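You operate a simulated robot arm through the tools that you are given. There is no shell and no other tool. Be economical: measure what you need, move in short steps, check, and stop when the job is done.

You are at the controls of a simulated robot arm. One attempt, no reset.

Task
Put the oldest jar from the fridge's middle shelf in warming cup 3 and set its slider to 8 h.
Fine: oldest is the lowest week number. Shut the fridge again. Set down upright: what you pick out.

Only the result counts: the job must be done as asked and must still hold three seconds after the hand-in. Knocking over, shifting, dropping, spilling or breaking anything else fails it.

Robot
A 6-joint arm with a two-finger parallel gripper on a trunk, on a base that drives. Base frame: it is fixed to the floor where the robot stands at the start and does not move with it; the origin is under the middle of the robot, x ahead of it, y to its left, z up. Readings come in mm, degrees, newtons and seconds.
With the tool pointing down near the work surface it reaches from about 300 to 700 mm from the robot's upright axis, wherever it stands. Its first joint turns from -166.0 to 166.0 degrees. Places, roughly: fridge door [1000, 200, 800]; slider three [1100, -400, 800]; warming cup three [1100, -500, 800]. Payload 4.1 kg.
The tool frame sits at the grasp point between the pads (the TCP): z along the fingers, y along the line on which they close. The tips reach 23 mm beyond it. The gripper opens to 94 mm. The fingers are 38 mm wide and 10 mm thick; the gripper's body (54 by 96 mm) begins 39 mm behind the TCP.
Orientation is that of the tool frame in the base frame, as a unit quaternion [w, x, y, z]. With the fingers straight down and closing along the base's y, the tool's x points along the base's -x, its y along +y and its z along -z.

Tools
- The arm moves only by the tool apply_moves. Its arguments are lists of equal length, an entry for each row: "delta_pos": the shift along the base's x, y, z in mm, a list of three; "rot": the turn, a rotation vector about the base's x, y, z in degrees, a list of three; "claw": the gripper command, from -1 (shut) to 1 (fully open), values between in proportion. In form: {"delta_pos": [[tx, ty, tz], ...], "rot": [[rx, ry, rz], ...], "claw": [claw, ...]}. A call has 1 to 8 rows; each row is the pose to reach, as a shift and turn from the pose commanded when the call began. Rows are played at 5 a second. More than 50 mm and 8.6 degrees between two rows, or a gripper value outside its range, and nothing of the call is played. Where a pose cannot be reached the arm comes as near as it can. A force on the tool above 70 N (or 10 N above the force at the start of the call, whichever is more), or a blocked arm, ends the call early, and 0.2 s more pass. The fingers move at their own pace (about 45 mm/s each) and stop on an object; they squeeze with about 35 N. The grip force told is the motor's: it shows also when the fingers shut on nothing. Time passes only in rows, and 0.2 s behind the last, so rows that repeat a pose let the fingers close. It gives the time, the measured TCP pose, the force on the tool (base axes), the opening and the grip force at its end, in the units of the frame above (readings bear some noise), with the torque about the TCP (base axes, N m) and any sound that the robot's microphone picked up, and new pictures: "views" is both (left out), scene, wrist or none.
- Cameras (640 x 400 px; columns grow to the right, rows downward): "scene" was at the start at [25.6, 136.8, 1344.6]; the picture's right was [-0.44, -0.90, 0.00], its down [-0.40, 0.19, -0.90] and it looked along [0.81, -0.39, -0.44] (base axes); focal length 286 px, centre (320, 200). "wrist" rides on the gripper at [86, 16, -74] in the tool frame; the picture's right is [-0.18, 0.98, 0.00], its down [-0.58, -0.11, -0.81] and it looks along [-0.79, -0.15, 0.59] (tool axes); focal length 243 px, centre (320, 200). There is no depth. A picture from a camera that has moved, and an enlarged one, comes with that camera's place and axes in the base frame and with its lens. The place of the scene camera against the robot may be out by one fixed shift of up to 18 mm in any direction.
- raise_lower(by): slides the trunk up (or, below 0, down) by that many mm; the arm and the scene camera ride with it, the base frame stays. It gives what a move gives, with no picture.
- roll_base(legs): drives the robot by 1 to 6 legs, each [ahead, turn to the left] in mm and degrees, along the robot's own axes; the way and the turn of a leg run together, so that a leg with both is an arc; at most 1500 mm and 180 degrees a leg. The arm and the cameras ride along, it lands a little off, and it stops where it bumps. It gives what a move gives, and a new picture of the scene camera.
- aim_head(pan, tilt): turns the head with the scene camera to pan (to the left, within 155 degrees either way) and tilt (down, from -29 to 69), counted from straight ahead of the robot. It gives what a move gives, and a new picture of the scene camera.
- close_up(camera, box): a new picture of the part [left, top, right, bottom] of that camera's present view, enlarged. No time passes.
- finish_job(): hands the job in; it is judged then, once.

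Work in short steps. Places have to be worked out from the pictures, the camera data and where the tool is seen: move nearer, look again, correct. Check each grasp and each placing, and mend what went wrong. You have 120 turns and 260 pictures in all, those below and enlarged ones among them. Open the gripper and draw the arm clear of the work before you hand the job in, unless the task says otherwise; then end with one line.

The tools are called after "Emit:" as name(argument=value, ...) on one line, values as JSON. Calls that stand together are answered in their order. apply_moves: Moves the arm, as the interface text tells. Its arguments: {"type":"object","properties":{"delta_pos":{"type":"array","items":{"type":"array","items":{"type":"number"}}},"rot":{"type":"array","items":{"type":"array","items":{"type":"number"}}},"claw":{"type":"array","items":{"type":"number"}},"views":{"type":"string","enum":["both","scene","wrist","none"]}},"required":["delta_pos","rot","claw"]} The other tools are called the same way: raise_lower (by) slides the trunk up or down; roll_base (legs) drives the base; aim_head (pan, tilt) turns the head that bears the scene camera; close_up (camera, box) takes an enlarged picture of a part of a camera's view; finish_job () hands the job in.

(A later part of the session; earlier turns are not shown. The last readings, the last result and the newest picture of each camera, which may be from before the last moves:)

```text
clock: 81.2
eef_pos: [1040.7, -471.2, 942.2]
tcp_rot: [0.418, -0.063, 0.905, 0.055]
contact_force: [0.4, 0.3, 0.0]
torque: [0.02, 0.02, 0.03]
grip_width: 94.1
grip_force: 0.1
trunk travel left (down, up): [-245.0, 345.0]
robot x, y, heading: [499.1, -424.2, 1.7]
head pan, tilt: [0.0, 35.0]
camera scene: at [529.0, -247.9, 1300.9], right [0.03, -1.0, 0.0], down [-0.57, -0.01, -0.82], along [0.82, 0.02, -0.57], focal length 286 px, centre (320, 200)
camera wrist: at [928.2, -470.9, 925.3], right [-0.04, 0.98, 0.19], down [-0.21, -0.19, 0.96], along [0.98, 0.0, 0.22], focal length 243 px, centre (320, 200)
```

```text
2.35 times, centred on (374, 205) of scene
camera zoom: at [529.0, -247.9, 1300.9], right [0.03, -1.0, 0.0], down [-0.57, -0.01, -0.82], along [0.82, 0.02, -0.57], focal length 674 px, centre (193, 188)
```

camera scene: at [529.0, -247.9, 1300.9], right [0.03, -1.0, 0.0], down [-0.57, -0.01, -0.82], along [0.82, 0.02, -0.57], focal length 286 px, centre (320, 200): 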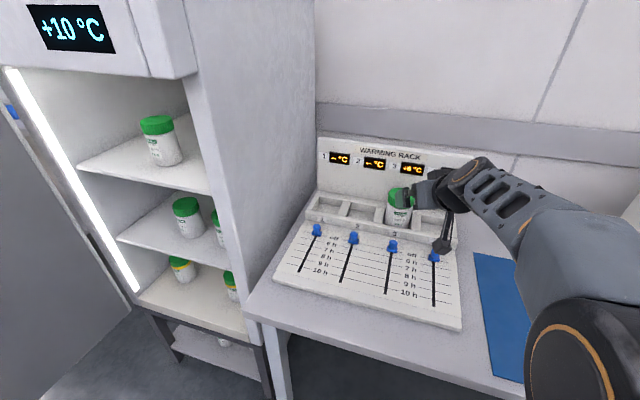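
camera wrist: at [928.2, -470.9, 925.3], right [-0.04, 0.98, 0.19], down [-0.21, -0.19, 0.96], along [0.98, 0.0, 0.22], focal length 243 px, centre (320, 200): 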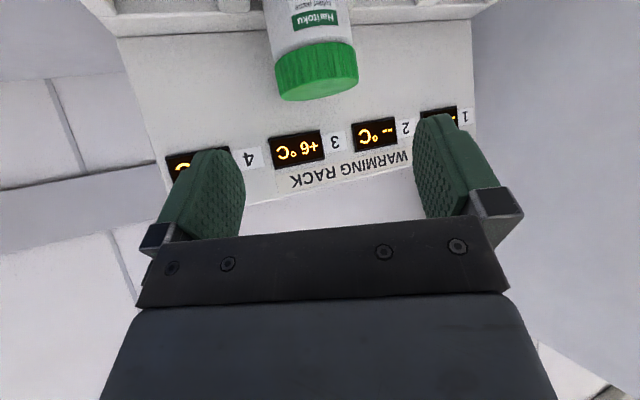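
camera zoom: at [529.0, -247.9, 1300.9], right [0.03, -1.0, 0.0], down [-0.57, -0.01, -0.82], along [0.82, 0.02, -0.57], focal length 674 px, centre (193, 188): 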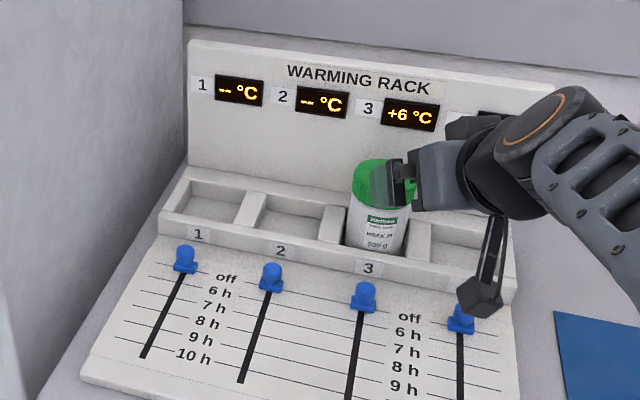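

The jar sits upright in cup 3, reading +6 °C. Next is slider 3: I'll yaw the tool to the rack's -18° and pitch it to vertical above knob 3, near (1036, -424).

Emit:
apply_moves(delta_pos=[[-5, 10, 5], [-8, 25, 10], [-8, 38, 15], [-8, 47, 15]], rot=[[0, 0, -7.5], [0, 0, -15], [0, 0, -22.5], [0, 0, -29.5]], claw=[0, -0.15, -0.15, -0.15], views="none")

Emit:
apply_moves(delta_pos=[[0, 0, 0], [0, 0, 0], [0, 0, 0], [0, 0, 0], [0, 0, -10], [0, 0, -20]], rot=[[2.6, 7.9, 0], [5.1, 15.8, 0], [7.7, 23.7, 0], [10.3, 31.6, 0], [12.8, 39.5, 0], [15.4, 47.4, 0]], claw=[-0.15, -0.15, -0.15, -0.15, -0.15, -0.15])

```text
clock: 82.2
eef_pos: [1032.1, -423.9, 957.6]
tcp_rot: [0.419, 0.17, 0.89, -0.053]
contact_force: [-0.2, 0.5, 0.3]
torque: [0.01, -0.05, -0.01]
grip_width: 39.8
grip_force: 0.0
trunk travel left (down, up): [-245.0, 345.0]
robot x, y, heading: [498.5, -427.8, 1.3]
head pan, tilt: [0.0, 35.0]
```

```text
clock: 83.6
eef_pos: [1031.3, -425.0, 938.9]
tcp_rot: [-0.001, 0.187, 0.982, 0.0]
contact_force: [-1.3, 0.2, 0.3]
torque: [0.0, -0.01, 0.0]
grip_width: 39.9
grip_force: 0.1
trunk travel left (down, up): [-245.0, 345.0]
robot x, y, heading: [502.1, -422.8, 1.3]
head pan, tilt: [0.0, 35.0]
camera scene: at [528.4, -247.8, 1301.0], right [0.03, -1.0, 0.0], down [-0.57, -0.01, -0.82], along [0.82, 0.02, -0.57], focal length 286 px, centre (320, 200)
camera wrist: at [959.2, -376.4, 1013.4], right [0.53, 0.85, 0.0], down [0.5, -0.32, 0.8], along [0.68, -0.43, -0.59], focal length 243 px, centre (320, 200)
```

scene: 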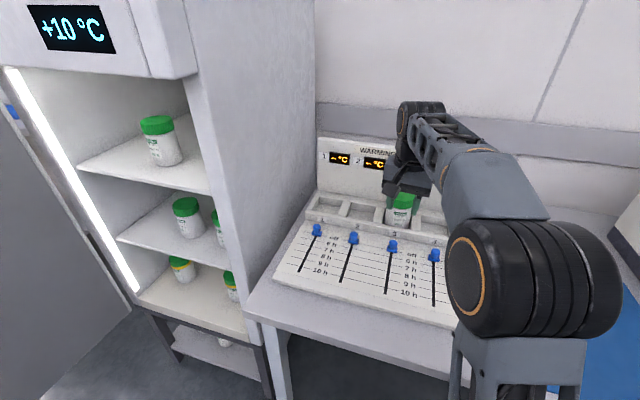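
wrist: 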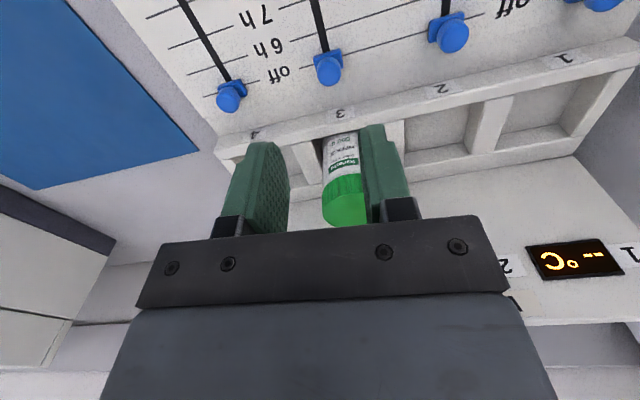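

Knob 3 is clearly visible below and ahead; I estimate (1045, -420, ~805). I'll move over it and descend partway.

Emit:
apply_moves(delta_pos=[[6, 2, -20], [12, 4, -45], [13, 4, -70]], rot=[[0, 0, 0], [0, 0, 0], [0, 0, 0]], claw=[-0.15, -0.15, -0.15])

Emit:
close_up(camera="scene", box=[320, 150, 460, 250])

```text
clock: 84.4
eef_pos: [1046.5, -419.9, 865.8]
tcp_rot: [0.001, 0.187, 0.982, 0.0]
contact_force: [0.5, -0.2, -0.4]
torque: [0.03, -0.02, 0.04]
grip_width: 40.2
grip_force: 0.1
trunk travel left (down, up): [-245.0, 345.0]
robot x, y, heading: [501.3, -427.3, 1.5]
head pan, tilt: [0.0, 35.0]
camera scene: at [528.5, -247.9, 1301.0], right [0.03, -1.0, 0.0], down [-0.57, -0.01, -0.82], along [0.82, 0.02, -0.57], focal length 286 px, centre (320, 200)
camera wrist: at [973.1, -372.4, 941.9], right [0.53, 0.85, 0.0], down [0.5, -0.32, 0.81], along [0.68, -0.43, -0.59], focal length 243 px, centre (320, 200)
```

scene: 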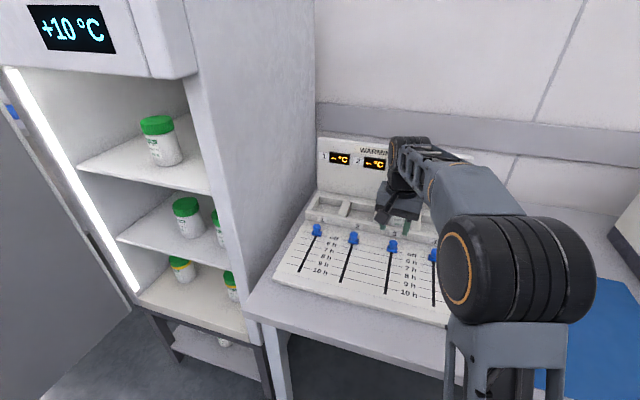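
wrist: 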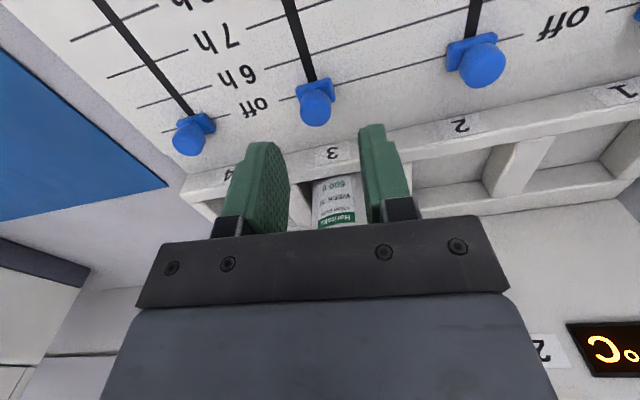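

```text
4.00 times, centred on (390, 200) of scene
camera zoom: at [528.5, -247.9, 1301.0], right [0.03, -1.0, 0.0], down [-0.57, -0.01, -0.82], along [0.82, 0.02, -0.57], focal length 1145 px, centre (40, 200)
```

zoom: 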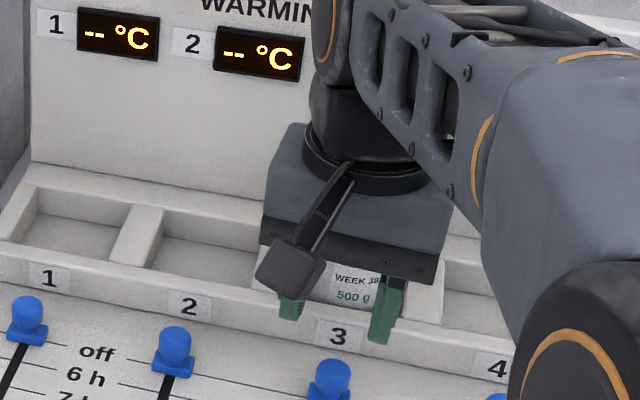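

The knob ball triangulates to about (1050, -424, 799). Descending to z 830 and checking.

Emit:
apply_moves(delta_pos=[[3, -3, -12], [4, -4, -24], [4, -4, -36]], rot=[[0, 0, 0], [0, 0, 0], [0, 0, 0]], claw=[-0.15, -0.15, -0.15])

Emit:
close_up(camera="scene", box=[350, 190, 450, 260])

```text
clock: 85.2
eef_pos: [1051.8, -424.5, 832.6]
tcp_rot: [0.0, 0.186, 0.983, -0.001]
contact_force: [0.1, -0.1, 0.5]
torque: [-0.03, 0.0, 0.01]
grip_width: 39.9
grip_force: 0.1
trunk travel left (down, up): [-245.0, 345.0]
robot x, y, heading: [497.8, -426.3, 1.6]
head pan, tilt: [0.0, 35.0]
camera scene: at [528.6, -247.9, 1301.0], right [0.03, -1.0, 0.0], down [-0.57, -0.01, -0.82], along [0.82, 0.02, -0.57], focal length 286 px, centre (320, 200)
camera wrist: at [977.5, -376.2, 906.5], right [0.53, 0.85, 0.0], down [0.5, -0.32, 0.81], along [0.68, -0.43, -0.59], focal length 243 px, centre (320, 200)
```

scene: 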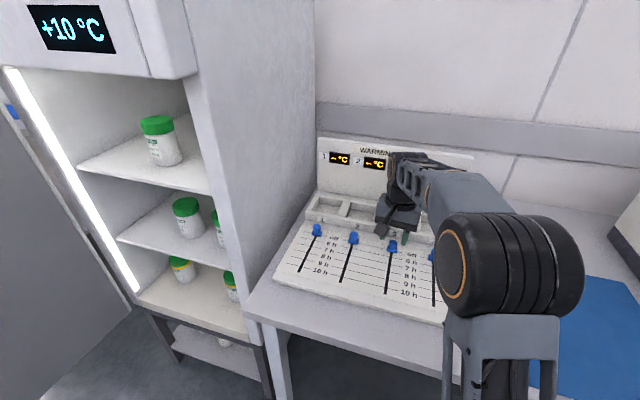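
wrist: 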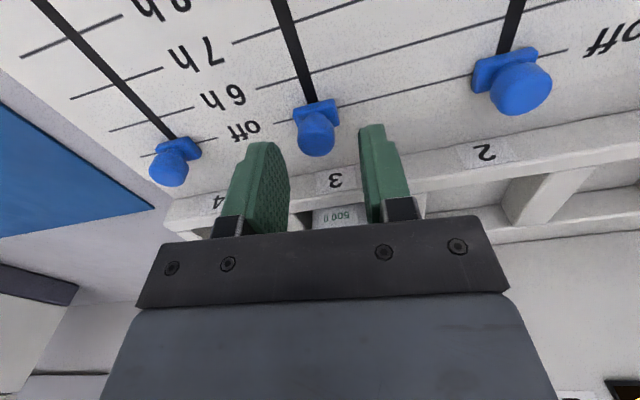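

```text
5.71 times, centred on (400, 225) of scene
camera zoom: at [528.6, -247.9, 1301.0], right [0.03, -1.0, 0.0], down [-0.57, -0.01, -0.82], along [0.82, 0.02, -0.57], focal length 1636 px, centre (-137, 57)
```

zoom: 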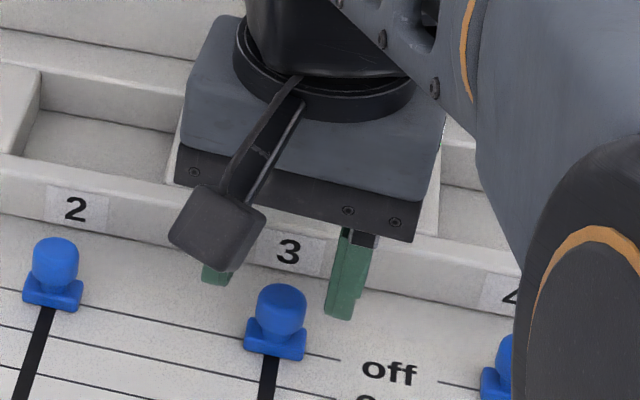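

The knob is centred below the fingers, with its ball at z≈790. Descending 24 mm and closing on it gently.

Emit:
apply_moves(delta_pos=[[2, -1, -8], [2, -1, -16], [2, -1, -24], [2, -1, -24], [2, -1, -24], [2, -1, -24]], rot=[[0, 0, 0], [0, 0, 0], [0, 0, 0], [0, 0, 0], [0, 0, 0], [0, 0, 0]], claw=[-0.15, -0.15, -0.15, -1, -1, -1])

Emit:
close_up(camera="scene", box=[350, 190, 450, 260])

```text
clock: 86.6
eef_pos: [1051.1, -428.3, 808.0]
tcp_rot: [-0.001, 0.187, 0.982, 0.0]
contact_force: [-5.0, -8.3, -2.4]
torque: [0.1, -0.07, -0.11]
grip_width: 20.2
grip_force: 44.6
trunk travel left (down, up): [-245.0, 345.0]
robot x, y, heading: [503.2, -423.9, 1.7]
head pan, tilt: [0.0, 35.0]
camera scene: at [528.4, -248.6, 1301.0], right [0.02, -1.0, 0.0], down [-0.57, -0.01, -0.82], along [0.82, 0.02, -0.57], focal length 286 px, centre (320, 200)
camera wrist: at [978.3, -378.8, 882.7], right [0.53, 0.85, 0.0], down [0.5, -0.32, 0.81], along [0.68, -0.43, -0.59], focal length 243 px, centre (320, 200)
```

scene: 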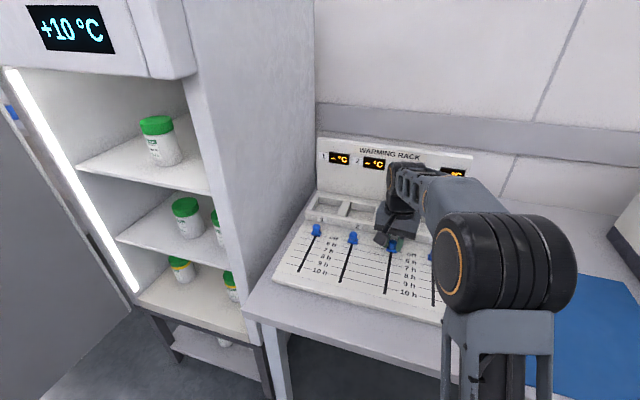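
wrist: 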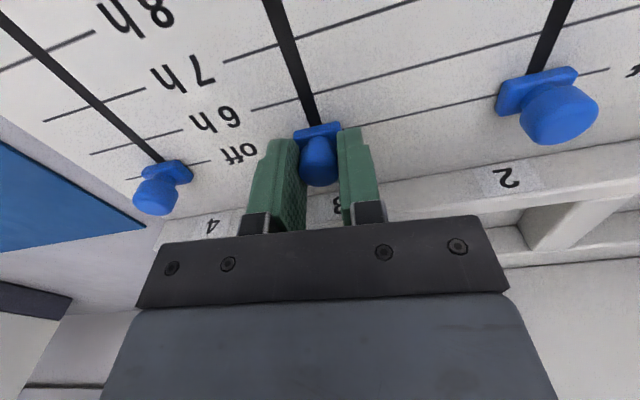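

```text
5.71 times, centred on (400, 225) of scene
camera zoom: at [528.4, -248.6, 1301.0], right [0.02, -1.0, 0.0], down [-0.57, -0.01, -0.82], along [0.82, 0.02, -0.57], focal length 1636 px, centre (-137, 57)
```

zoom: 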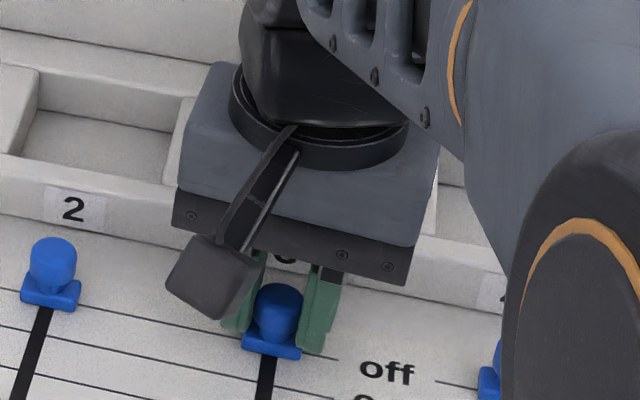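

The knob is gripped (20 mm). I'll pull it along the slot toward the robot; each line should be about 25 mm, so 8 h is about 75 mm from off. 45 mm first, checking forces.

Emit:
apply_moves(delta_pos=[[-10, 3, 0], [-20, 6.3, -1], [-31, 9.8, -1.5], [-43, 13.6, -2]], rot=[[0, 0, 0], [0, 0, 0], [0, 0, 0], [0, 0, 0]], claw=[-1, -1, -1, -1], views="wrist")

Emit:
close_up(camera="scene", box=[350, 200, 450, 300])

```text
clock: 87.6
eef_pos: [1006.6, -415.1, 806.8]
tcp_rot: [0.001, 0.188, 0.982, 0.001]
contact_force: [-9.3, -27.5, 19.8]
torque: [-0.34, 0.72, -0.16]
grip_width: 20.2
grip_force: 44.9
trunk travel left (down, up): [-245.0, 345.0]
robot x, y, heading: [501.5, -426.2, 1.5]
head pan, tilt: [0.0, 35.0]
camera wrist: at [933.3, -365.8, 882.3], right [0.53, 0.85, 0.0], down [0.5, -0.32, 0.81], along [0.69, -0.43, -0.59], focal length 243 px, centre (320, 200)
```

wrist: 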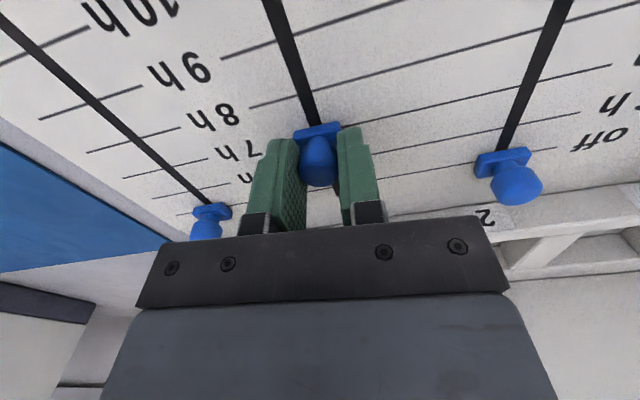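

```text
4.00 times, centred on (400, 250) of scene
camera zoom: at [526.8, -250.6, 1301.7], right [0.02, -1.0, 0.0], down [-0.57, -0.01, -0.82], along [0.82, 0.02, -0.57], focal length 1145 px, centre (0, 0)
```

zoom: 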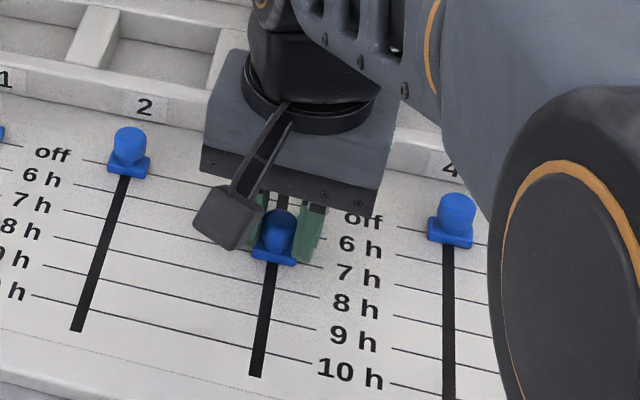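

The knob is now at the 7 h line: two lines for 46.6 mm, so 23.3 mm each. One more step to 8 h, easing the sideways and downward load.

Emit:
apply_moves(delta_pos=[[-7, 1, 1], [-15, 3.3, 1.5], [-22.5, 5.5, 1.5]], rot=[[0, 0, 0], [0, 0, 0], [0, 0, 0]], claw=[-1, -1, -1], views="wrist")

Emit:
close_up(camera="scene", box=[350, 200, 450, 300])

```text
clock: 88.4
eef_pos: [985.2, -408.8, 808.1]
tcp_rot: [0.0, 0.187, 0.982, 0.0]
contact_force: [-7.7, -24.5, 9.0]
torque: [-0.86, -1.0, -0.05]
grip_width: 20.2
grip_force: 45.2
trunk travel left (down, up): [-245.0, 345.0]
robot x, y, heading: [501.7, -426.5, 1.6]
head pan, tilt: [0.0, 35.0]
camera wrist: at [911.7, -359.5, 882.4], right [0.53, 0.85, 0.0], down [0.5, -0.31, 0.81], along [0.68, -0.43, -0.59], focal length 243 px, centre (320, 200)
```

wrist: 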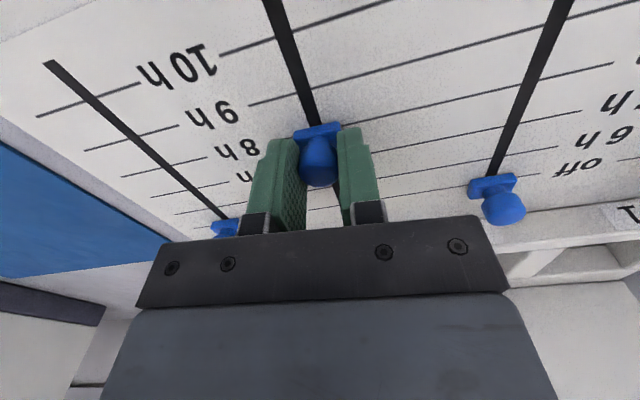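

```text
4.00 times, centred on (400, 250) of scene
camera zoom: at [527.1, -250.4, 1301.3], right [0.03, -1.0, 0.0], down [-0.57, -0.01, -0.82], along [0.82, 0.02, -0.57], focal length 1145 px, centre (0, 0)
```

zoom: 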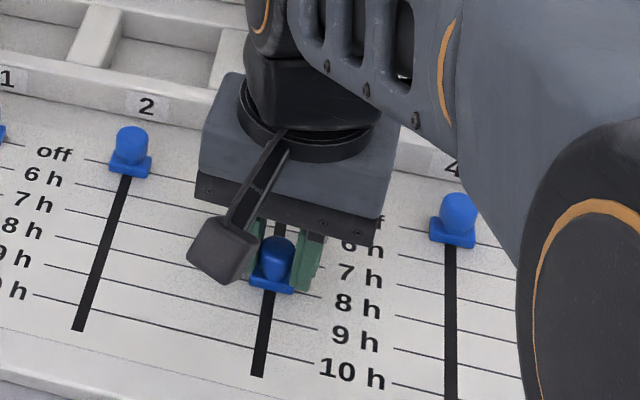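

Almost exactly at 8 h, about 1 mm short. I'll nudge 1.2 mm further with less sideways load, then compare.

Emit:
apply_moves(delta_pos=[[-1.4, -0.3, 0.5], [-1.4, -0.3, 0.5]], rot=[[0, 0, 0], [0, 0, 0]], claw=[-1, -1], views="none")

Emit:
close_up(camera="wrist", box=[180, 60, 440, 220])

```text
clock: 89.0
eef_pos: [985.2, -407.9, 808.4]
tcp_rot: [0.0, 0.186, 0.983, 0.0]
contact_force: [-7.4, -20.3, 1.7]
torque: [-0.77, -0.82, -0.02]
grip_width: 20.1
grip_force: 45.5
trunk travel left (down, up): [-245.0, 345.0]
robot x, y, heading: [505.2, -424.9, 1.4]
head pan, tilt: [0.0, 35.0]
```

```text
2.46 times, centred on (310, 140) of wrist
camera zoom: at [911.0, -359.3, 882.6], right [0.53, 0.85, 0.0], down [0.5, -0.31, 0.81], along [0.68, -0.43, -0.59], focal length 597 px, centre (345, 348)
```

zoom: 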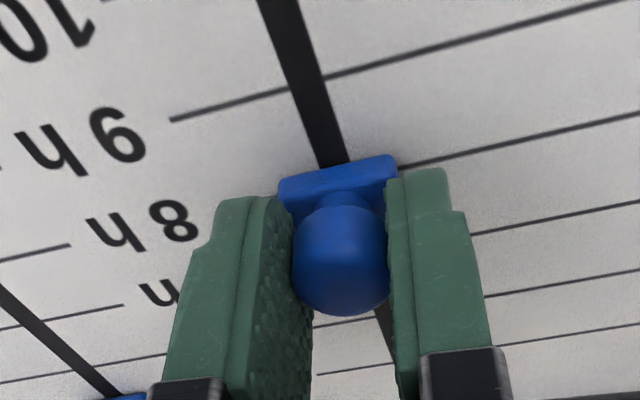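

The 8 h line sits at the knob just as the off line did at the start. Releasing and lifting straight up.

Emit:
apply_moves(delta_pos=[[0, 0, 0], [0, 0, 0], [0, 0, 0], [0, 0, 20], [0, 0, 50], [0, 0, 90], [-10, 0, 130]], rot=[[0, 0, 0], [0, 0, 0], [0, 0, 0], [0, 0, 0], [0, 0, 0], [0, 0, 0], [0, 0, 0]], claw=[-0.15, -0.15, -0.15, -0.15, -0.15, -0.15, -0.15], views="wrist")

Emit:
close_up(camera="scene", box=[270, 120, 478, 320])

```text
clock: 90.6
eef_pos: [976.0, -407.3, 938.0]
tcp_rot: [-0.001, 0.187, 0.982, 0.0]
contact_force: [0.6, 0.0, -0.4]
torque: [0.02, 0.01, 0.01]
grip_width: 39.9
grip_force: 0.1
trunk travel left (down, up): [-245.0, 345.0]
robot x, y, heading: [503.3, -426.9, 1.2]
head pan, tilt: [0.0, 35.0]
camera wrist: at [903.1, -358.0, 1013.5], right [0.53, 0.85, 0.0], down [0.5, -0.32, 0.81], along [0.68, -0.43, -0.59], focal length 243 px, centre (320, 200)
```

wrist: 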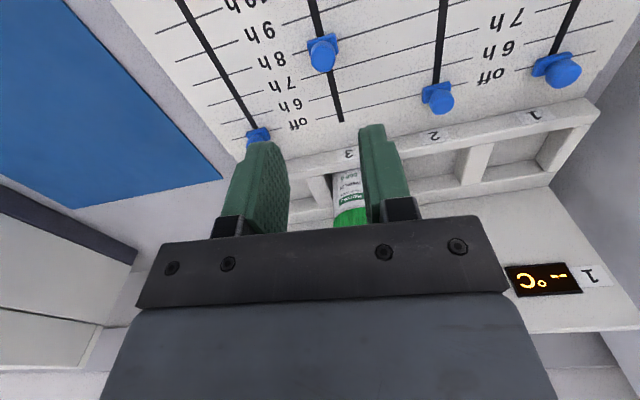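

```text
2.00 times, centred on (374, 220) of scene
camera zoom: at [528.9, -248.2, 1300.9], right [0.03, -1.0, 0.0], down [-0.57, -0.01, -0.82], along [0.82, 0.02, -0.57], focal length 573 px, centre (212, 160)
```

zoom: 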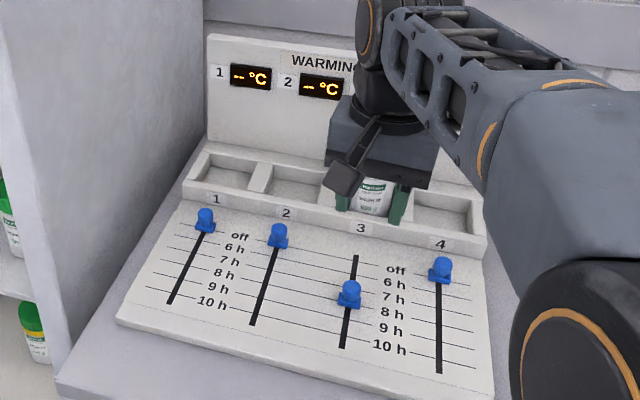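

Emit:
close_up(camera="scene", box=[350, 230, 450, 300])

Emit:
close_up(camera="wrist", box=[220, 0, 480, 140])

```text
5.71 times, centred on (400, 265) of scene
camera zoom: at [528.9, -248.2, 1300.9], right [0.03, -1.0, 0.0], down [-0.57, -0.01, -0.82], along [0.82, 0.02, -0.57], focal length 1636 px, centre (-137, -171)
```

zoom: 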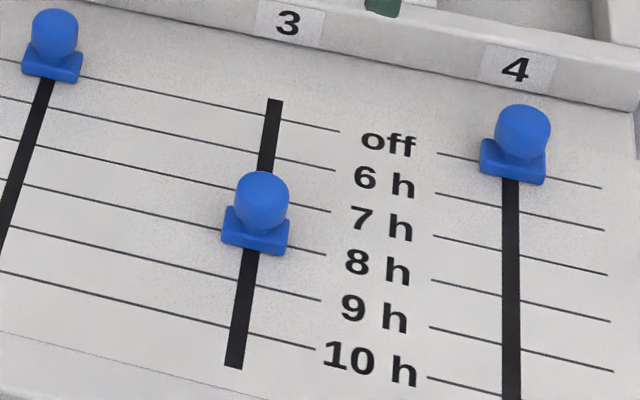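

```text
2.46 times, centred on (350, 70) of wrist
camera zoom: at [903.1, -358.0, 1013.5], right [0.53, 0.85, 0.0], down [0.5, -0.32, 0.81], along [0.68, -0.43, -0.59], focal length 597 px, centre (246, 520)
```

zoom: 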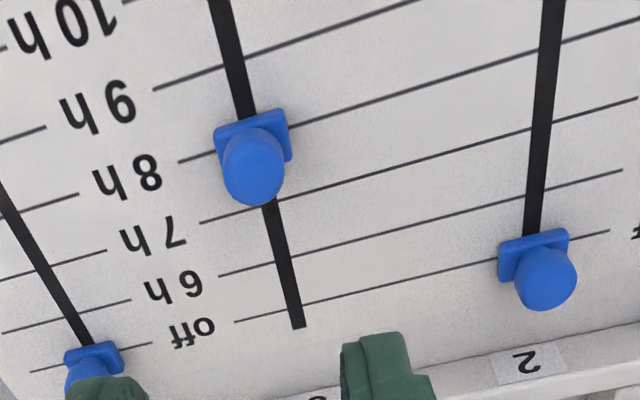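

The slider is at 8 h. Now to close the fridge: I'll lower claw use, back away from the table and drive around to the left of the open door.

Emit:
roll_base(legs=[[-370, 0], [0, 88.5], [900, 0], [0, -90]])

Emit:
aim_head(pan=0, tilt=30)

```text
clock: 104.3
eef_pos: [570.4, 563.3, 938.9]
tcp_rot: [-0.006, 0.101, 0.995, 0.001]
contact_force: [-19.2, 5.4, 4.4]
torque: [-0.47, -1.72, -0.09]
grip_width: 40.2
grip_force: 0.0
trunk travel left (down, up): [-245.0, 345.0]
robot x, y, heading: [109.9, 457.3, 11.3]
head pan, tilt: [0.0, 35.0]
stopped in leg 4: the robot was blocked; the commanded pose is now the measured one
camera scene: at [107.8, 639.2, 1301.0], right [0.2, -0.98, 0.0], down [-0.56, -0.11, -0.82], along [0.8, 0.16, -0.57], focal length 286 px, centre (320, 200)
```

scene: 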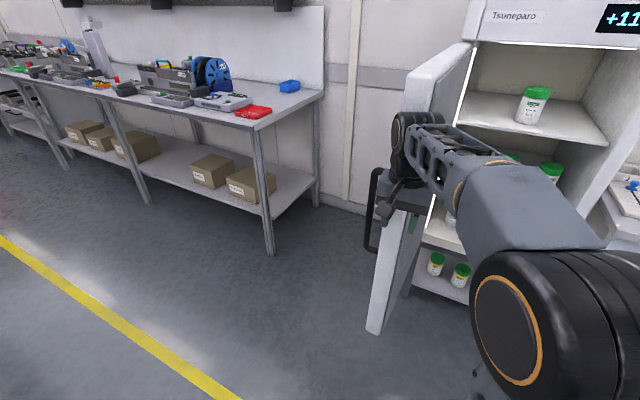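

```text
clock: 105.0
eef_pos: [570.0, 561.6, 938.6]
tcp_rot: [-0.005, 0.1, 0.995, 0.001]
contact_force: [-24.3, 6.7, 5.3]
torque: [-0.63, -2.25, -0.11]
grip_width: 40.1
grip_force: 0.2
trunk travel left (down, up): [-245.0, 345.0]
robot x, y, heading: [111.8, 461.3, 11.3]
head pan, tilt: [0.0, 30.0]
camera scene: at [109.8, 639.9, 1308.7], right [0.2, -0.98, 0.0], down [-0.49, -0.1, -0.87], along [0.85, 0.17, -0.5], focal length 286 px, centre (320, 200)
```

scene: 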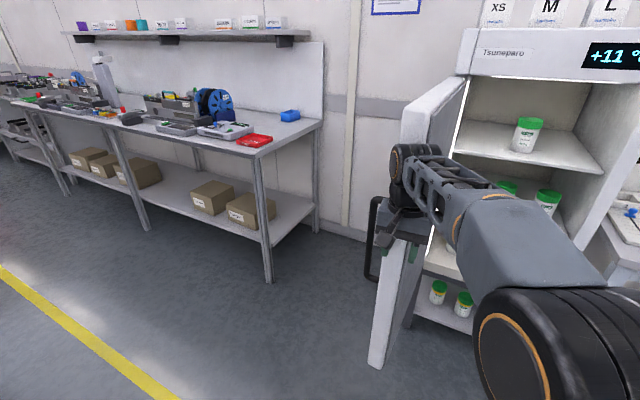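

The arm bumped the door's free end on the last turn, only lightly. I'll back off, then square up.

Emit:
roll_base(legs=[[-150, 0]])

Emit:
aim_head(pan=-10, tilt=30)

```text
clock: 106.3
eef_pos: [425.7, 533.2, 938.1]
tcp_rot: [-0.006, 0.099, 0.995, 0.001]
contact_force: [0.5, 1.1, 0.0]
torque: [0.0, -0.01, 0.01]
grip_width: 40.2
grip_force: 0.0
trunk travel left (down, up): [-245.0, 345.0]
robot x, y, heading: [-34.9, 430.0, 11.6]
head pan, tilt: [0.0, 30.0]
camera scene: at [-35.2, 609.3, 1308.8], right [0.2, -0.98, 0.0], down [-0.49, -0.1, -0.87], along [0.85, 0.17, -0.5], focal length 286 px, centre (320, 200)
```

scene: 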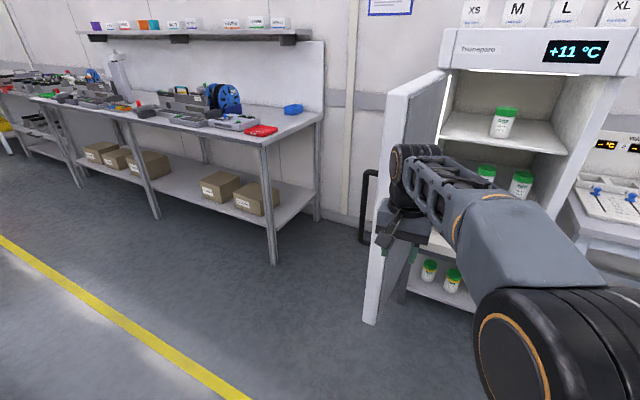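

```text
clock: 107.0
eef_pos: [424.1, 533.4, 937.8]
tcp_rot: [-0.007, 0.099, 0.995, 0.002]
contact_force: [-0.2, 0.0, 0.4]
torque: [0.02, -0.03, 0.03]
grip_width: 40.0
grip_force: 0.1
trunk travel left (down, up): [-245.0, 345.0]
robot x, y, heading: [-34.8, 432.0, 11.2]
head pan, tilt: [-10.0, 30.0]
camera scene: at [-33.6, 593.6, 1308.8], right [0.03, -1.0, 0.0], down [-0.5, -0.01, -0.87], along [0.87, 0.02, -0.5], focal length 286 px, centre (320, 200)
```

scene: 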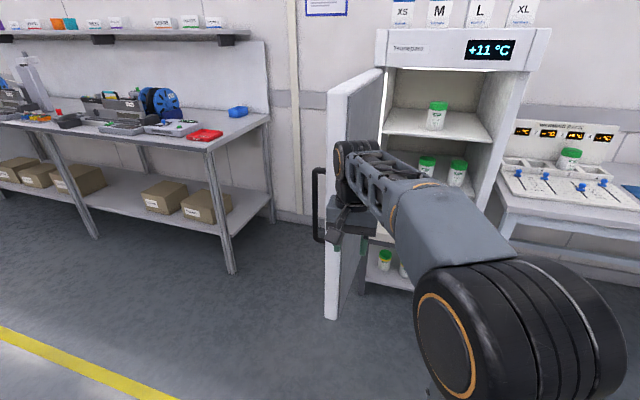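

The door tip is now near (650, 570) with the handle at y≈600. I'll drive left and forward so the arm can push on the door's outer side.

Emit:
roll_base(legs=[[0, 32], [270, 0], [0, -22]])

Emit:
aim_head(pan=-35, tilt=32)

```text
clock: 111.6
eef_pos: [591.6, 793.3, 938.2]
tcp_rot: [-0.007, 0.012, 1.0, 0.0]
contact_force: [-0.9, 0.8, 0.3]
torque: [0.04, 0.0, 0.0]
grip_width: 40.2
grip_force: 0.0
trunk travel left (down, up): [-245.0, 345.0]
robot x, y, heading: [160.0, 613.3, 22.0]
head pan, tilt: [-10.0, 30.0]
camera scene: at [131.4, 771.8, 1308.8], right [0.2, -0.98, 0.0], down [-0.49, -0.1, -0.87], along [0.85, 0.17, -0.5], focal length 286 px, centre (320, 200)
```

scene: 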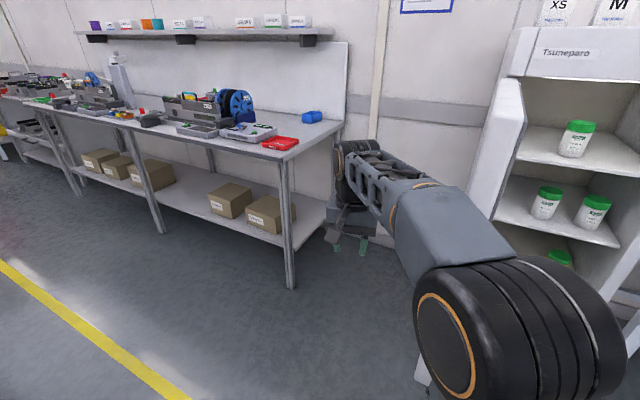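

```text
clock: 112.5
eef_pos: [593.5, 793.3, 938.9]
tcp_rot: [-0.007, 0.011, 1.0, 0.0]
contact_force: [0.3, 0.4, 0.6]
torque: [0.03, -0.02, -0.01]
grip_width: 40.0
grip_force: 0.1
trunk travel left (down, up): [-245.0, 345.0]
robot x, y, heading: [155.1, 610.2, 21.6]
head pan, tilt: [-35.0, 32.0]
camera scene: at [129.9, 733.0, 1305.7], right [-0.23, -0.97, 0.0], down [-0.52, 0.12, -0.85], along [0.82, -0.2, -0.53], focal length 286 px, centre (320, 200)
```

scene: 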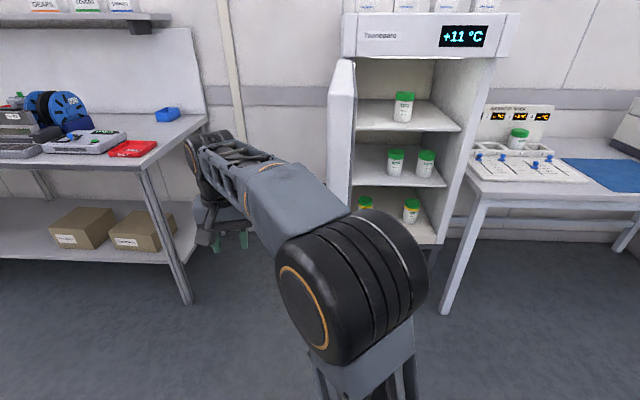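

The arm is on the outer side of the door. I'll close the claw and move to (705, 700), then sweep -y until contact.

Emit:
apply_moves(delta_pos=[[40, -10, -10], [80, -30, -20], [110, -60, -30], [112, -95, -40]], rot=[[0, 0, 0], [0, 0, 0], [0, 0, 0], [0, 0, 0]], claw=[-1, -1, -1, -1])

```text
clock: 113.5
eef_pos: [704.6, 698.1, 897.6]
tcp_rot: [-0.007, 0.011, 1.0, 0.0]
contact_force: [0.4, 0.4, -0.2]
torque: [-0.03, 0.03, 0.0]
grip_width: 0.0
grip_force: 35.4
trunk travel left (down, up): [-245.0, 345.0]
robot x, y, heading: [160.7, 608.0, 21.5]
head pan, tilt: [-35.0, 32.0]
camera scene: at [130.0, 733.1, 1305.6], right [-0.23, -0.97, 0.0], down [-0.52, 0.12, -0.85], along [0.82, -0.2, -0.53], focal length 286 px, centre (320, 200)
camera wrist: at [620.7, 717.3, 973.5], right [0.21, 0.98, 0.0], down [0.59, -0.12, 0.8], along [0.78, -0.17, -0.6], focal length 243 px, centre (320, 200)
```

scene: 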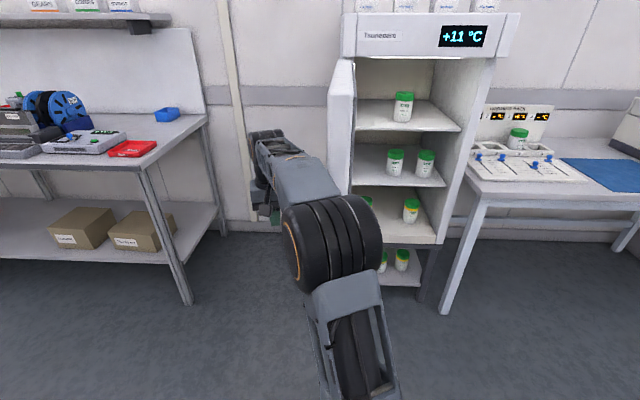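
wrist: 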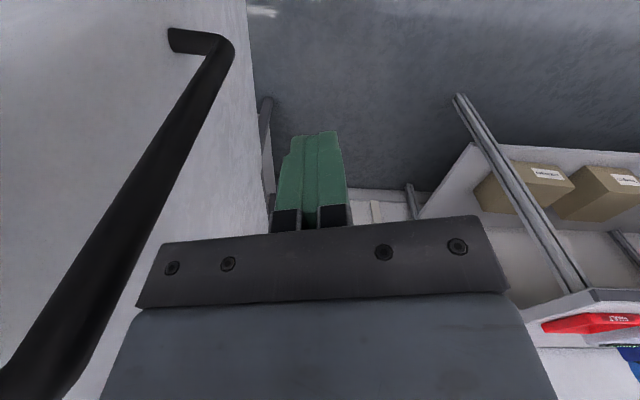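

The wrist view shows the door's outer face and the handle just right of the tool. I'll slide past the handle to mid-door, align the tool with the door, and then push.

Emit:
apply_moves(delta_pos=[[40, 0, 0], [80, -10, 0], [115, -40, 0], [128, -80, 0]], rot=[[0, 0, -5], [0, 0, -10], [0, 0, -15], [0, 0, -20]], claw=[-1, -1, -1, -1])

```text
clock: 114.5
eef_pos: [811.9, 617.8, 888.9]
tcp_rot: [-0.008, 0.185, 0.983, 0.002]
contact_force: [-0.1, -0.1, -0.1]
torque: [-0.01, -0.02, 0.01]
grip_width: 0.1
grip_force: 35.2
out of reach, approached as far as the arm can: row 3, 4
trunk travel left (down, up): [-245.0, 345.0]
robot x, y, heading: [156.1, 611.5, 21.3]
head pan, tilt: [-35.0, 32.0]
camera scene: at [130.3, 732.9, 1305.7], right [-0.23, -0.97, 0.0], down [-0.52, 0.12, -0.85], along [0.82, -0.2, -0.53], focal length 286 px, centre (320, 200)
camera wrist: at [740.5, 664.8, 965.1], right [0.53, 0.85, 0.0], down [0.51, -0.32, 0.8], along [0.67, -0.42, -0.6], focal length 243 px, centre (320, 200)
```

scene: 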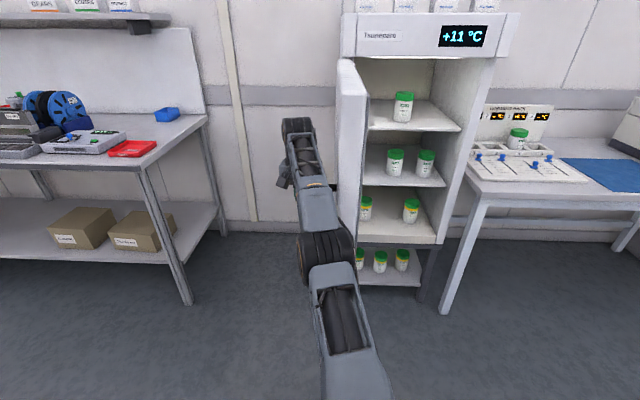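
wrist: 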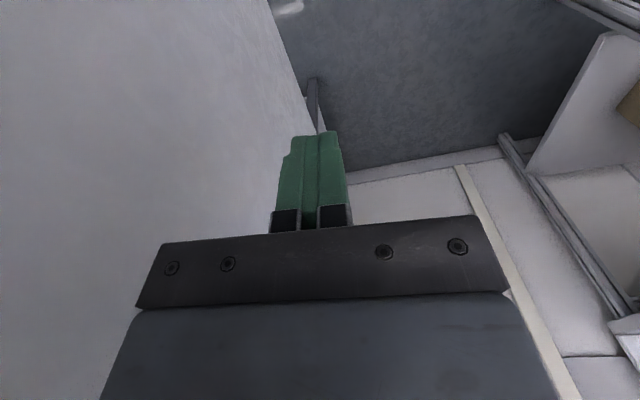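

Next to the door face now. Sweeping -y with a slight turn to swing the door.

Emit:
apply_moves(delta_pos=[[-8, -25, 0], [-16, -55, 0], [-24, -90, 0], [-30, -125, 0], [-32, -160, 0]], rot=[[0, 0, 3], [0, 0, 8], [0, 0, 14], [0, 0, 20], [0, 0, 26]], claw=[-1, -1, -1, -1, -1])

```text
clock: 115.7
eef_pos: [782.6, 457.6, 890.5]
tcp_rot: [-0.007, -0.041, 0.999, -0.001]
contact_force: [0.0, 0.1, 0.7]
torque: [0.02, 0.02, 0.0]
grip_width: 0.4
grip_force: 34.3
trunk travel left (down, up): [-245.0, 345.0]
robot x, y, heading: [159.0, 609.7, 21.5]
head pan, tilt: [-35.0, 32.0]
camera scene: at [130.0, 733.0, 1305.7], right [-0.23, -0.97, 0.0], down [-0.52, 0.12, -0.85], along [0.82, -0.2, -0.53], focal length 286 px, centre (320, 200)
camera wrist: at [697.4, 467.5, 966.9], right [0.1, 0.99, 0.0], down [0.6, -0.06, 0.8], along [0.79, -0.08, -0.6], focal length 243 px, centre (320, 200)
```

scene: 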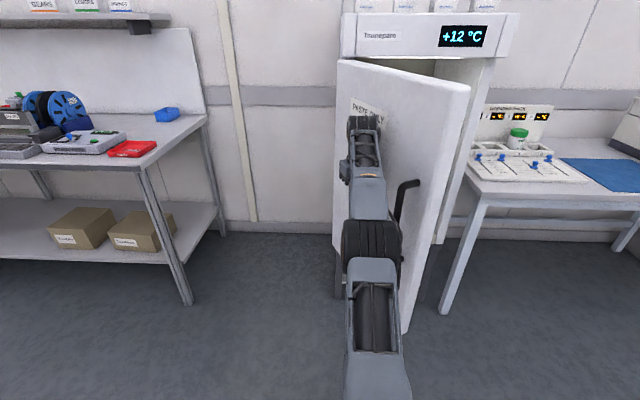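
wrist: 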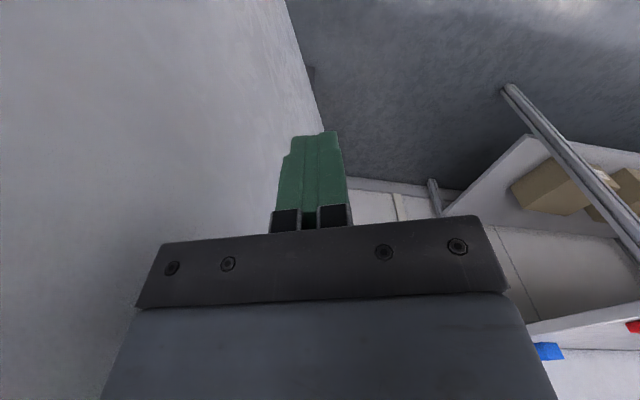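

Working well, the door is about half closed. Continuing the sweep.

Emit:
apply_moves(delta_pos=[[-3, -35, 0], [-6, -70, 0], [-6, -105, 0], [-6, -140, 0], [-6, -175, 0]], rot=[[0, 0, 6], [0, 0, 12], [0, 0, 18], [0, 0, 24], [0, 0, 30]], claw=[-1, -1, -1, -1, -1], views="scene")

```text
clock: 116.9
eef_pos: [718.2, 321.2, 864.9]
tcp_rot: [-0.007, -0.299, 0.954, -0.003]
contact_force: [1.3, 0.5, -0.4]
torque: [-0.01, 0.02, 0.03]
grip_width: 0.0
grip_force: 35.2
out of reach, approached as far as the arm can: row 1, 2, 3, 4, 5
trunk travel left (down, up): [-245.0, 345.0]
robot x, y, heading: [158.6, 608.4, 21.4]
head pan, tilt: [-35.0, 32.0]
camera scene: at [129.1, 733.6, 1305.6], right [-0.23, -0.97, 0.0], down [-0.51, 0.12, -0.85], along [0.83, -0.2, -0.53], focal length 286 px, centre (320, 200)
```

scene: 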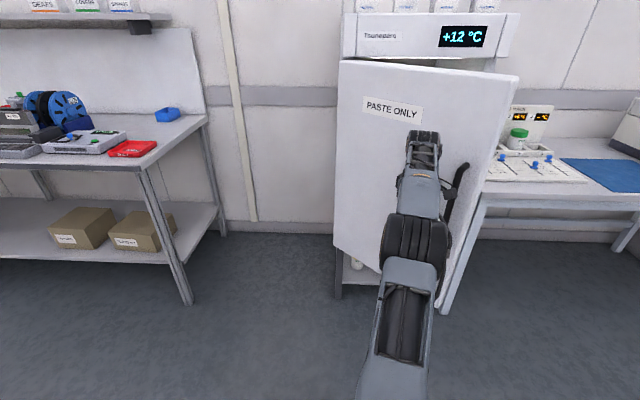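

The door is mostly closed; the rest needs a straight push. I'll retract the arm, reposition the base in front of the door, and push with the fist.

Emit:
apply_moves(delta_pos=[[-40, 15, 0], [-80, 35, 10], [-120, 60, 20], [-140, 100, 20], [-140, 145, 20]], rot=[[0, 0, -5], [0, 0, -10], [0, 0, -15], [0, 0, -20], [0, 0, -25]], claw=[-1, -1, -1, -1, -1], views="none")

Emit:
roll_base(legs=[[0, -97], [290, 0], [0, 62]])

Emit:
aim_head(pan=10, tilt=30)

```text
clock: 118.1
eef_pos: [576.3, 465.3, 881.2]
tcp_rot: [-0.007, -0.083, 0.997, -0.001]
contact_force: [0.2, -0.3, 0.7]
torque: [-0.04, 0.0, -0.03]
grip_width: 0.0
grip_force: 34.9
trunk travel left (down, up): [-245.0, 345.0]
robot x, y, heading: [153.7, 610.7, 21.4]
head pan, tilt: [-35.0, 32.0]
```

```text
clock: 126.9
eef_pos: [504.7, -27.5, 880.9]
tcp_rot: [-0.007, 0.209, 0.978, 0.0]
contact_force: [-0.7, 1.0, 0.5]
torque: [0.01, 0.01, -0.05]
grip_width: 0.2
grip_force: 34.7
trunk travel left (down, up): [-245.0, 345.0]
robot x, y, heading: [237.5, 327.1, -12.0]
head pan, tilt: [-35.0, 32.0]
camera scene: at [276.7, 447.0, 1305.7], right [-0.73, -0.68, 0.0], down [-0.36, 0.39, -0.85], along [0.58, -0.62, -0.53], focal length 286 px, centre (320, 200)
```

scene: 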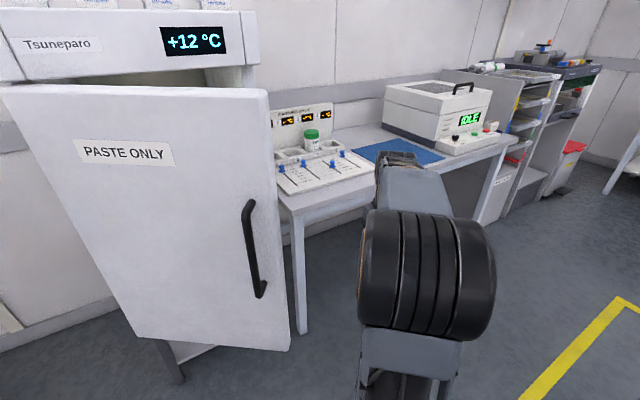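

```text
clock: 128.0
eef_pos: [504.3, -28.4, 880.2]
tcp_rot: [-0.006, 0.209, 0.978, 0.001]
contact_force: [0.8, 0.5, 0.3]
torque: [0.01, -0.02, 0.03]
grip_width: 0.0
grip_force: 34.5
trunk travel left (down, up): [-245.0, 345.0]
robot x, y, heading: [238.5, 327.3, -12.2]
head pan, tilt: [10.0, 30.0]
camera scene: at [306.3, 509.2, 1308.8], right [-0.04, -1.0, 0.0], down [-0.5, 0.02, -0.87], along [0.87, -0.04, -0.5], focal length 286 px, centre (320, 200)
```

scene: 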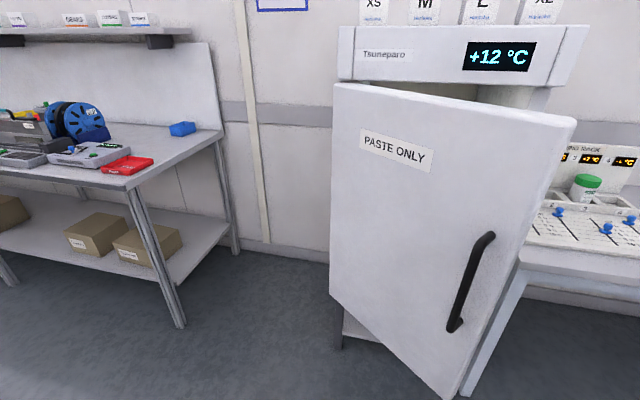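

The door is about 25–30° from closed. I'll bring the fist in front of the door, left of the handle, then drive a little closer and push.

Emit:
apply_moves(delta_pos=[[20, 40, 0], [40, 80, 0], [60, 120, 0], [80, 160, 0], [100, 190, 0]], rot=[[0, 0, 0], [0, 0, 0], [0, 0, 0], [0, 0, 0], [0, 0, 0]], claw=[-1, -1, -1, -1, -1], views="none")

Emit:
roll_base(legs=[[110, 0]])

```text
clock: 129.2
eef_pos: [604.2, 162.0, 880.8]
tcp_rot: [-0.007, 0.209, 0.978, 0.002]
contact_force: [-0.8, -0.5, -0.7]
torque: [0.03, -0.04, 0.02]
grip_width: 0.0
grip_force: 35.3
trunk travel left (down, up): [-245.0, 345.0]
robot x, y, heading: [235.5, 331.1, -12.5]
head pan, tilt: [10.0, 30.0]
```

```text
clock: 130.2
eef_pos: [646.3, 145.7, 882.6]
tcp_rot: [-0.01, 0.214, 0.977, -0.002]
contact_force: [-19.7, -11.3, 5.8]
torque: [1.2, -2.05, 0.12]
grip_width: 0.0
grip_force: 35.0
trunk travel left (down, up): [-245.0, 345.0]
robot x, y, heading: [283.0, 318.1, -12.8]
head pan, tilt: [10.0, 30.0]
stopped in leg 1: the force on the tool passed its limit (the readings are from after the stop); the commanded pose is now the measured one
camera scene: at [354.6, 496.5, 1309.1], right [-0.05, -1.0, 0.0], down [-0.5, 0.03, -0.87], along [0.87, -0.04, -0.5], focal length 286 px, centre (320, 200)
```

scene: 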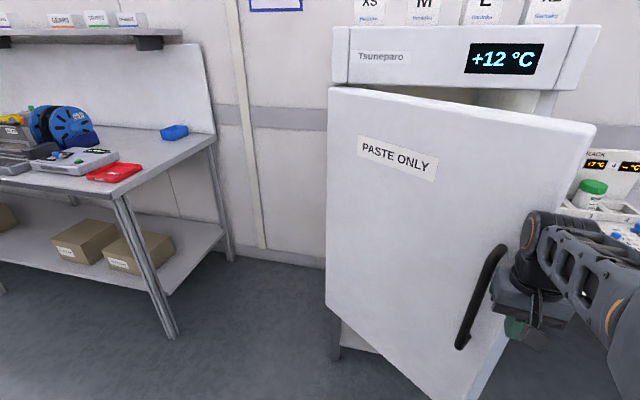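

The gripper has touched the handle's right side. I'll back off and go round to the left of the handle, to push on the door face there.

Emit:
apply_moves(delta_pos=[[-40, 10, 0], [-50, 50, 0], [-40, 95, 0], [-10, 125, 0]], rot=[[0, 0, -3], [0, 0, -6], [0, 0, -9], [0, 0, -12]], claw=[-1, -1, -1, -1], views="none")

Emit:
roll_base(legs=[[60, 0]])

```text
clock: 131.2
eef_pos: [637.9, 271.5, 881.1]
tcp_rot: [-0.011, 0.313, 0.95, -0.001]
contact_force: [-0.1, 0.1, -0.5]
torque: [-0.01, 0.02, 0.01]
grip_width: 0.0
grip_force: 34.6
trunk travel left (down, up): [-245.0, 345.0]
robot x, y, heading: [286.2, 319.0, -12.7]
head pan, tilt: [10.0, 30.0]
```

```text
clock: 132.2
eef_pos: [696.9, 257.8, 881.1]
tcp_rot: [-0.012, 0.313, 0.95, -0.001]
contact_force: [-0.1, -0.7, -0.3]
torque: [-0.01, 0.0, 0.0]
grip_width: 0.0
grip_force: 35.1
trunk travel left (down, up): [-245.0, 345.0]
robot x, y, heading: [346.5, 306.9, -12.7]
head pan, tilt: [10.0, 30.0]
camera scene: at [414.2, 485.2, 1308.8], right [-0.04, -1.0, 0.0], down [-0.5, 0.02, -0.87], along [0.87, -0.04, -0.5], focal length 286 px, centre (320, 200)
```

scene: 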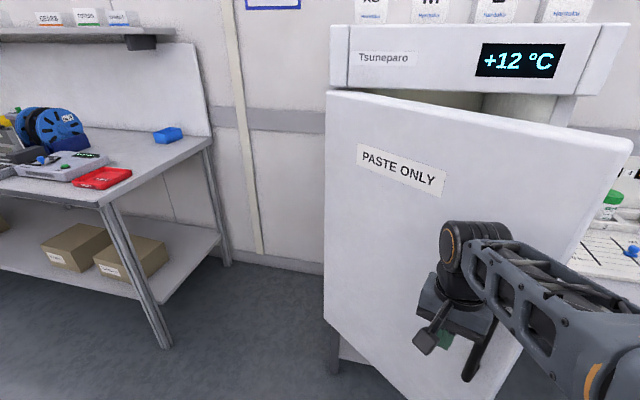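

Positioned left of the handle. Pushing the door along its closing arc.

Emit:
apply_moves(delta_pos=[[40, -15, 0], [77, -29, 0], [93, -52, 0], [109, -74, 0], [130, -97, 0], [150, -119, 0], [175, -137, 0]], rot=[[0, 0, 2], [0, 0, 4], [0, 0, 8], [0, 0, 12], [0, 0, 16], [0, 0, 20], [0, 0, 24]], claw=[-1, -1, -1, -1, -1, -1, -1], views="scene")

```text
clock: 133.8
eef_pos: [871.2, 119.6, 882.1]
tcp_rot: [-0.011, 0.109, 0.994, -0.003]
contact_force: [-0.4, 1.2, 0.7]
torque: [-0.02, -0.05, 0.0]
grip_width: 0.1
grip_force: 35.2
trunk travel left (down, up): [-245.0, 345.0]
robot x, y, heading: [342.7, 304.3, -13.0]
head pan, tilt: [10.0, 30.0]
camera scene: at [414.3, 485.3, 1308.8], right [-0.04, -1.0, 0.0], down [-0.5, 0.02, -0.87], along [0.87, -0.04, -0.5], focal length 286 px, centre (320, 200)
```

scene: 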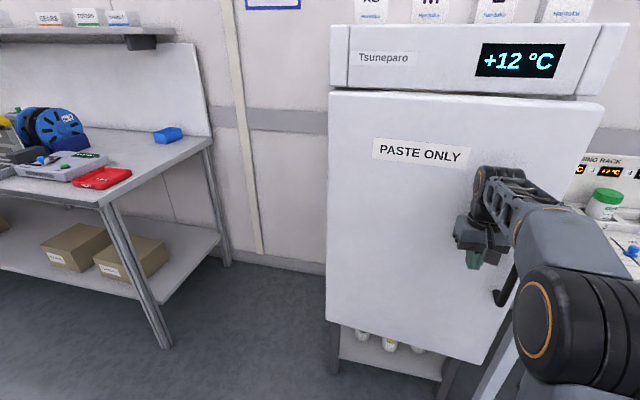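

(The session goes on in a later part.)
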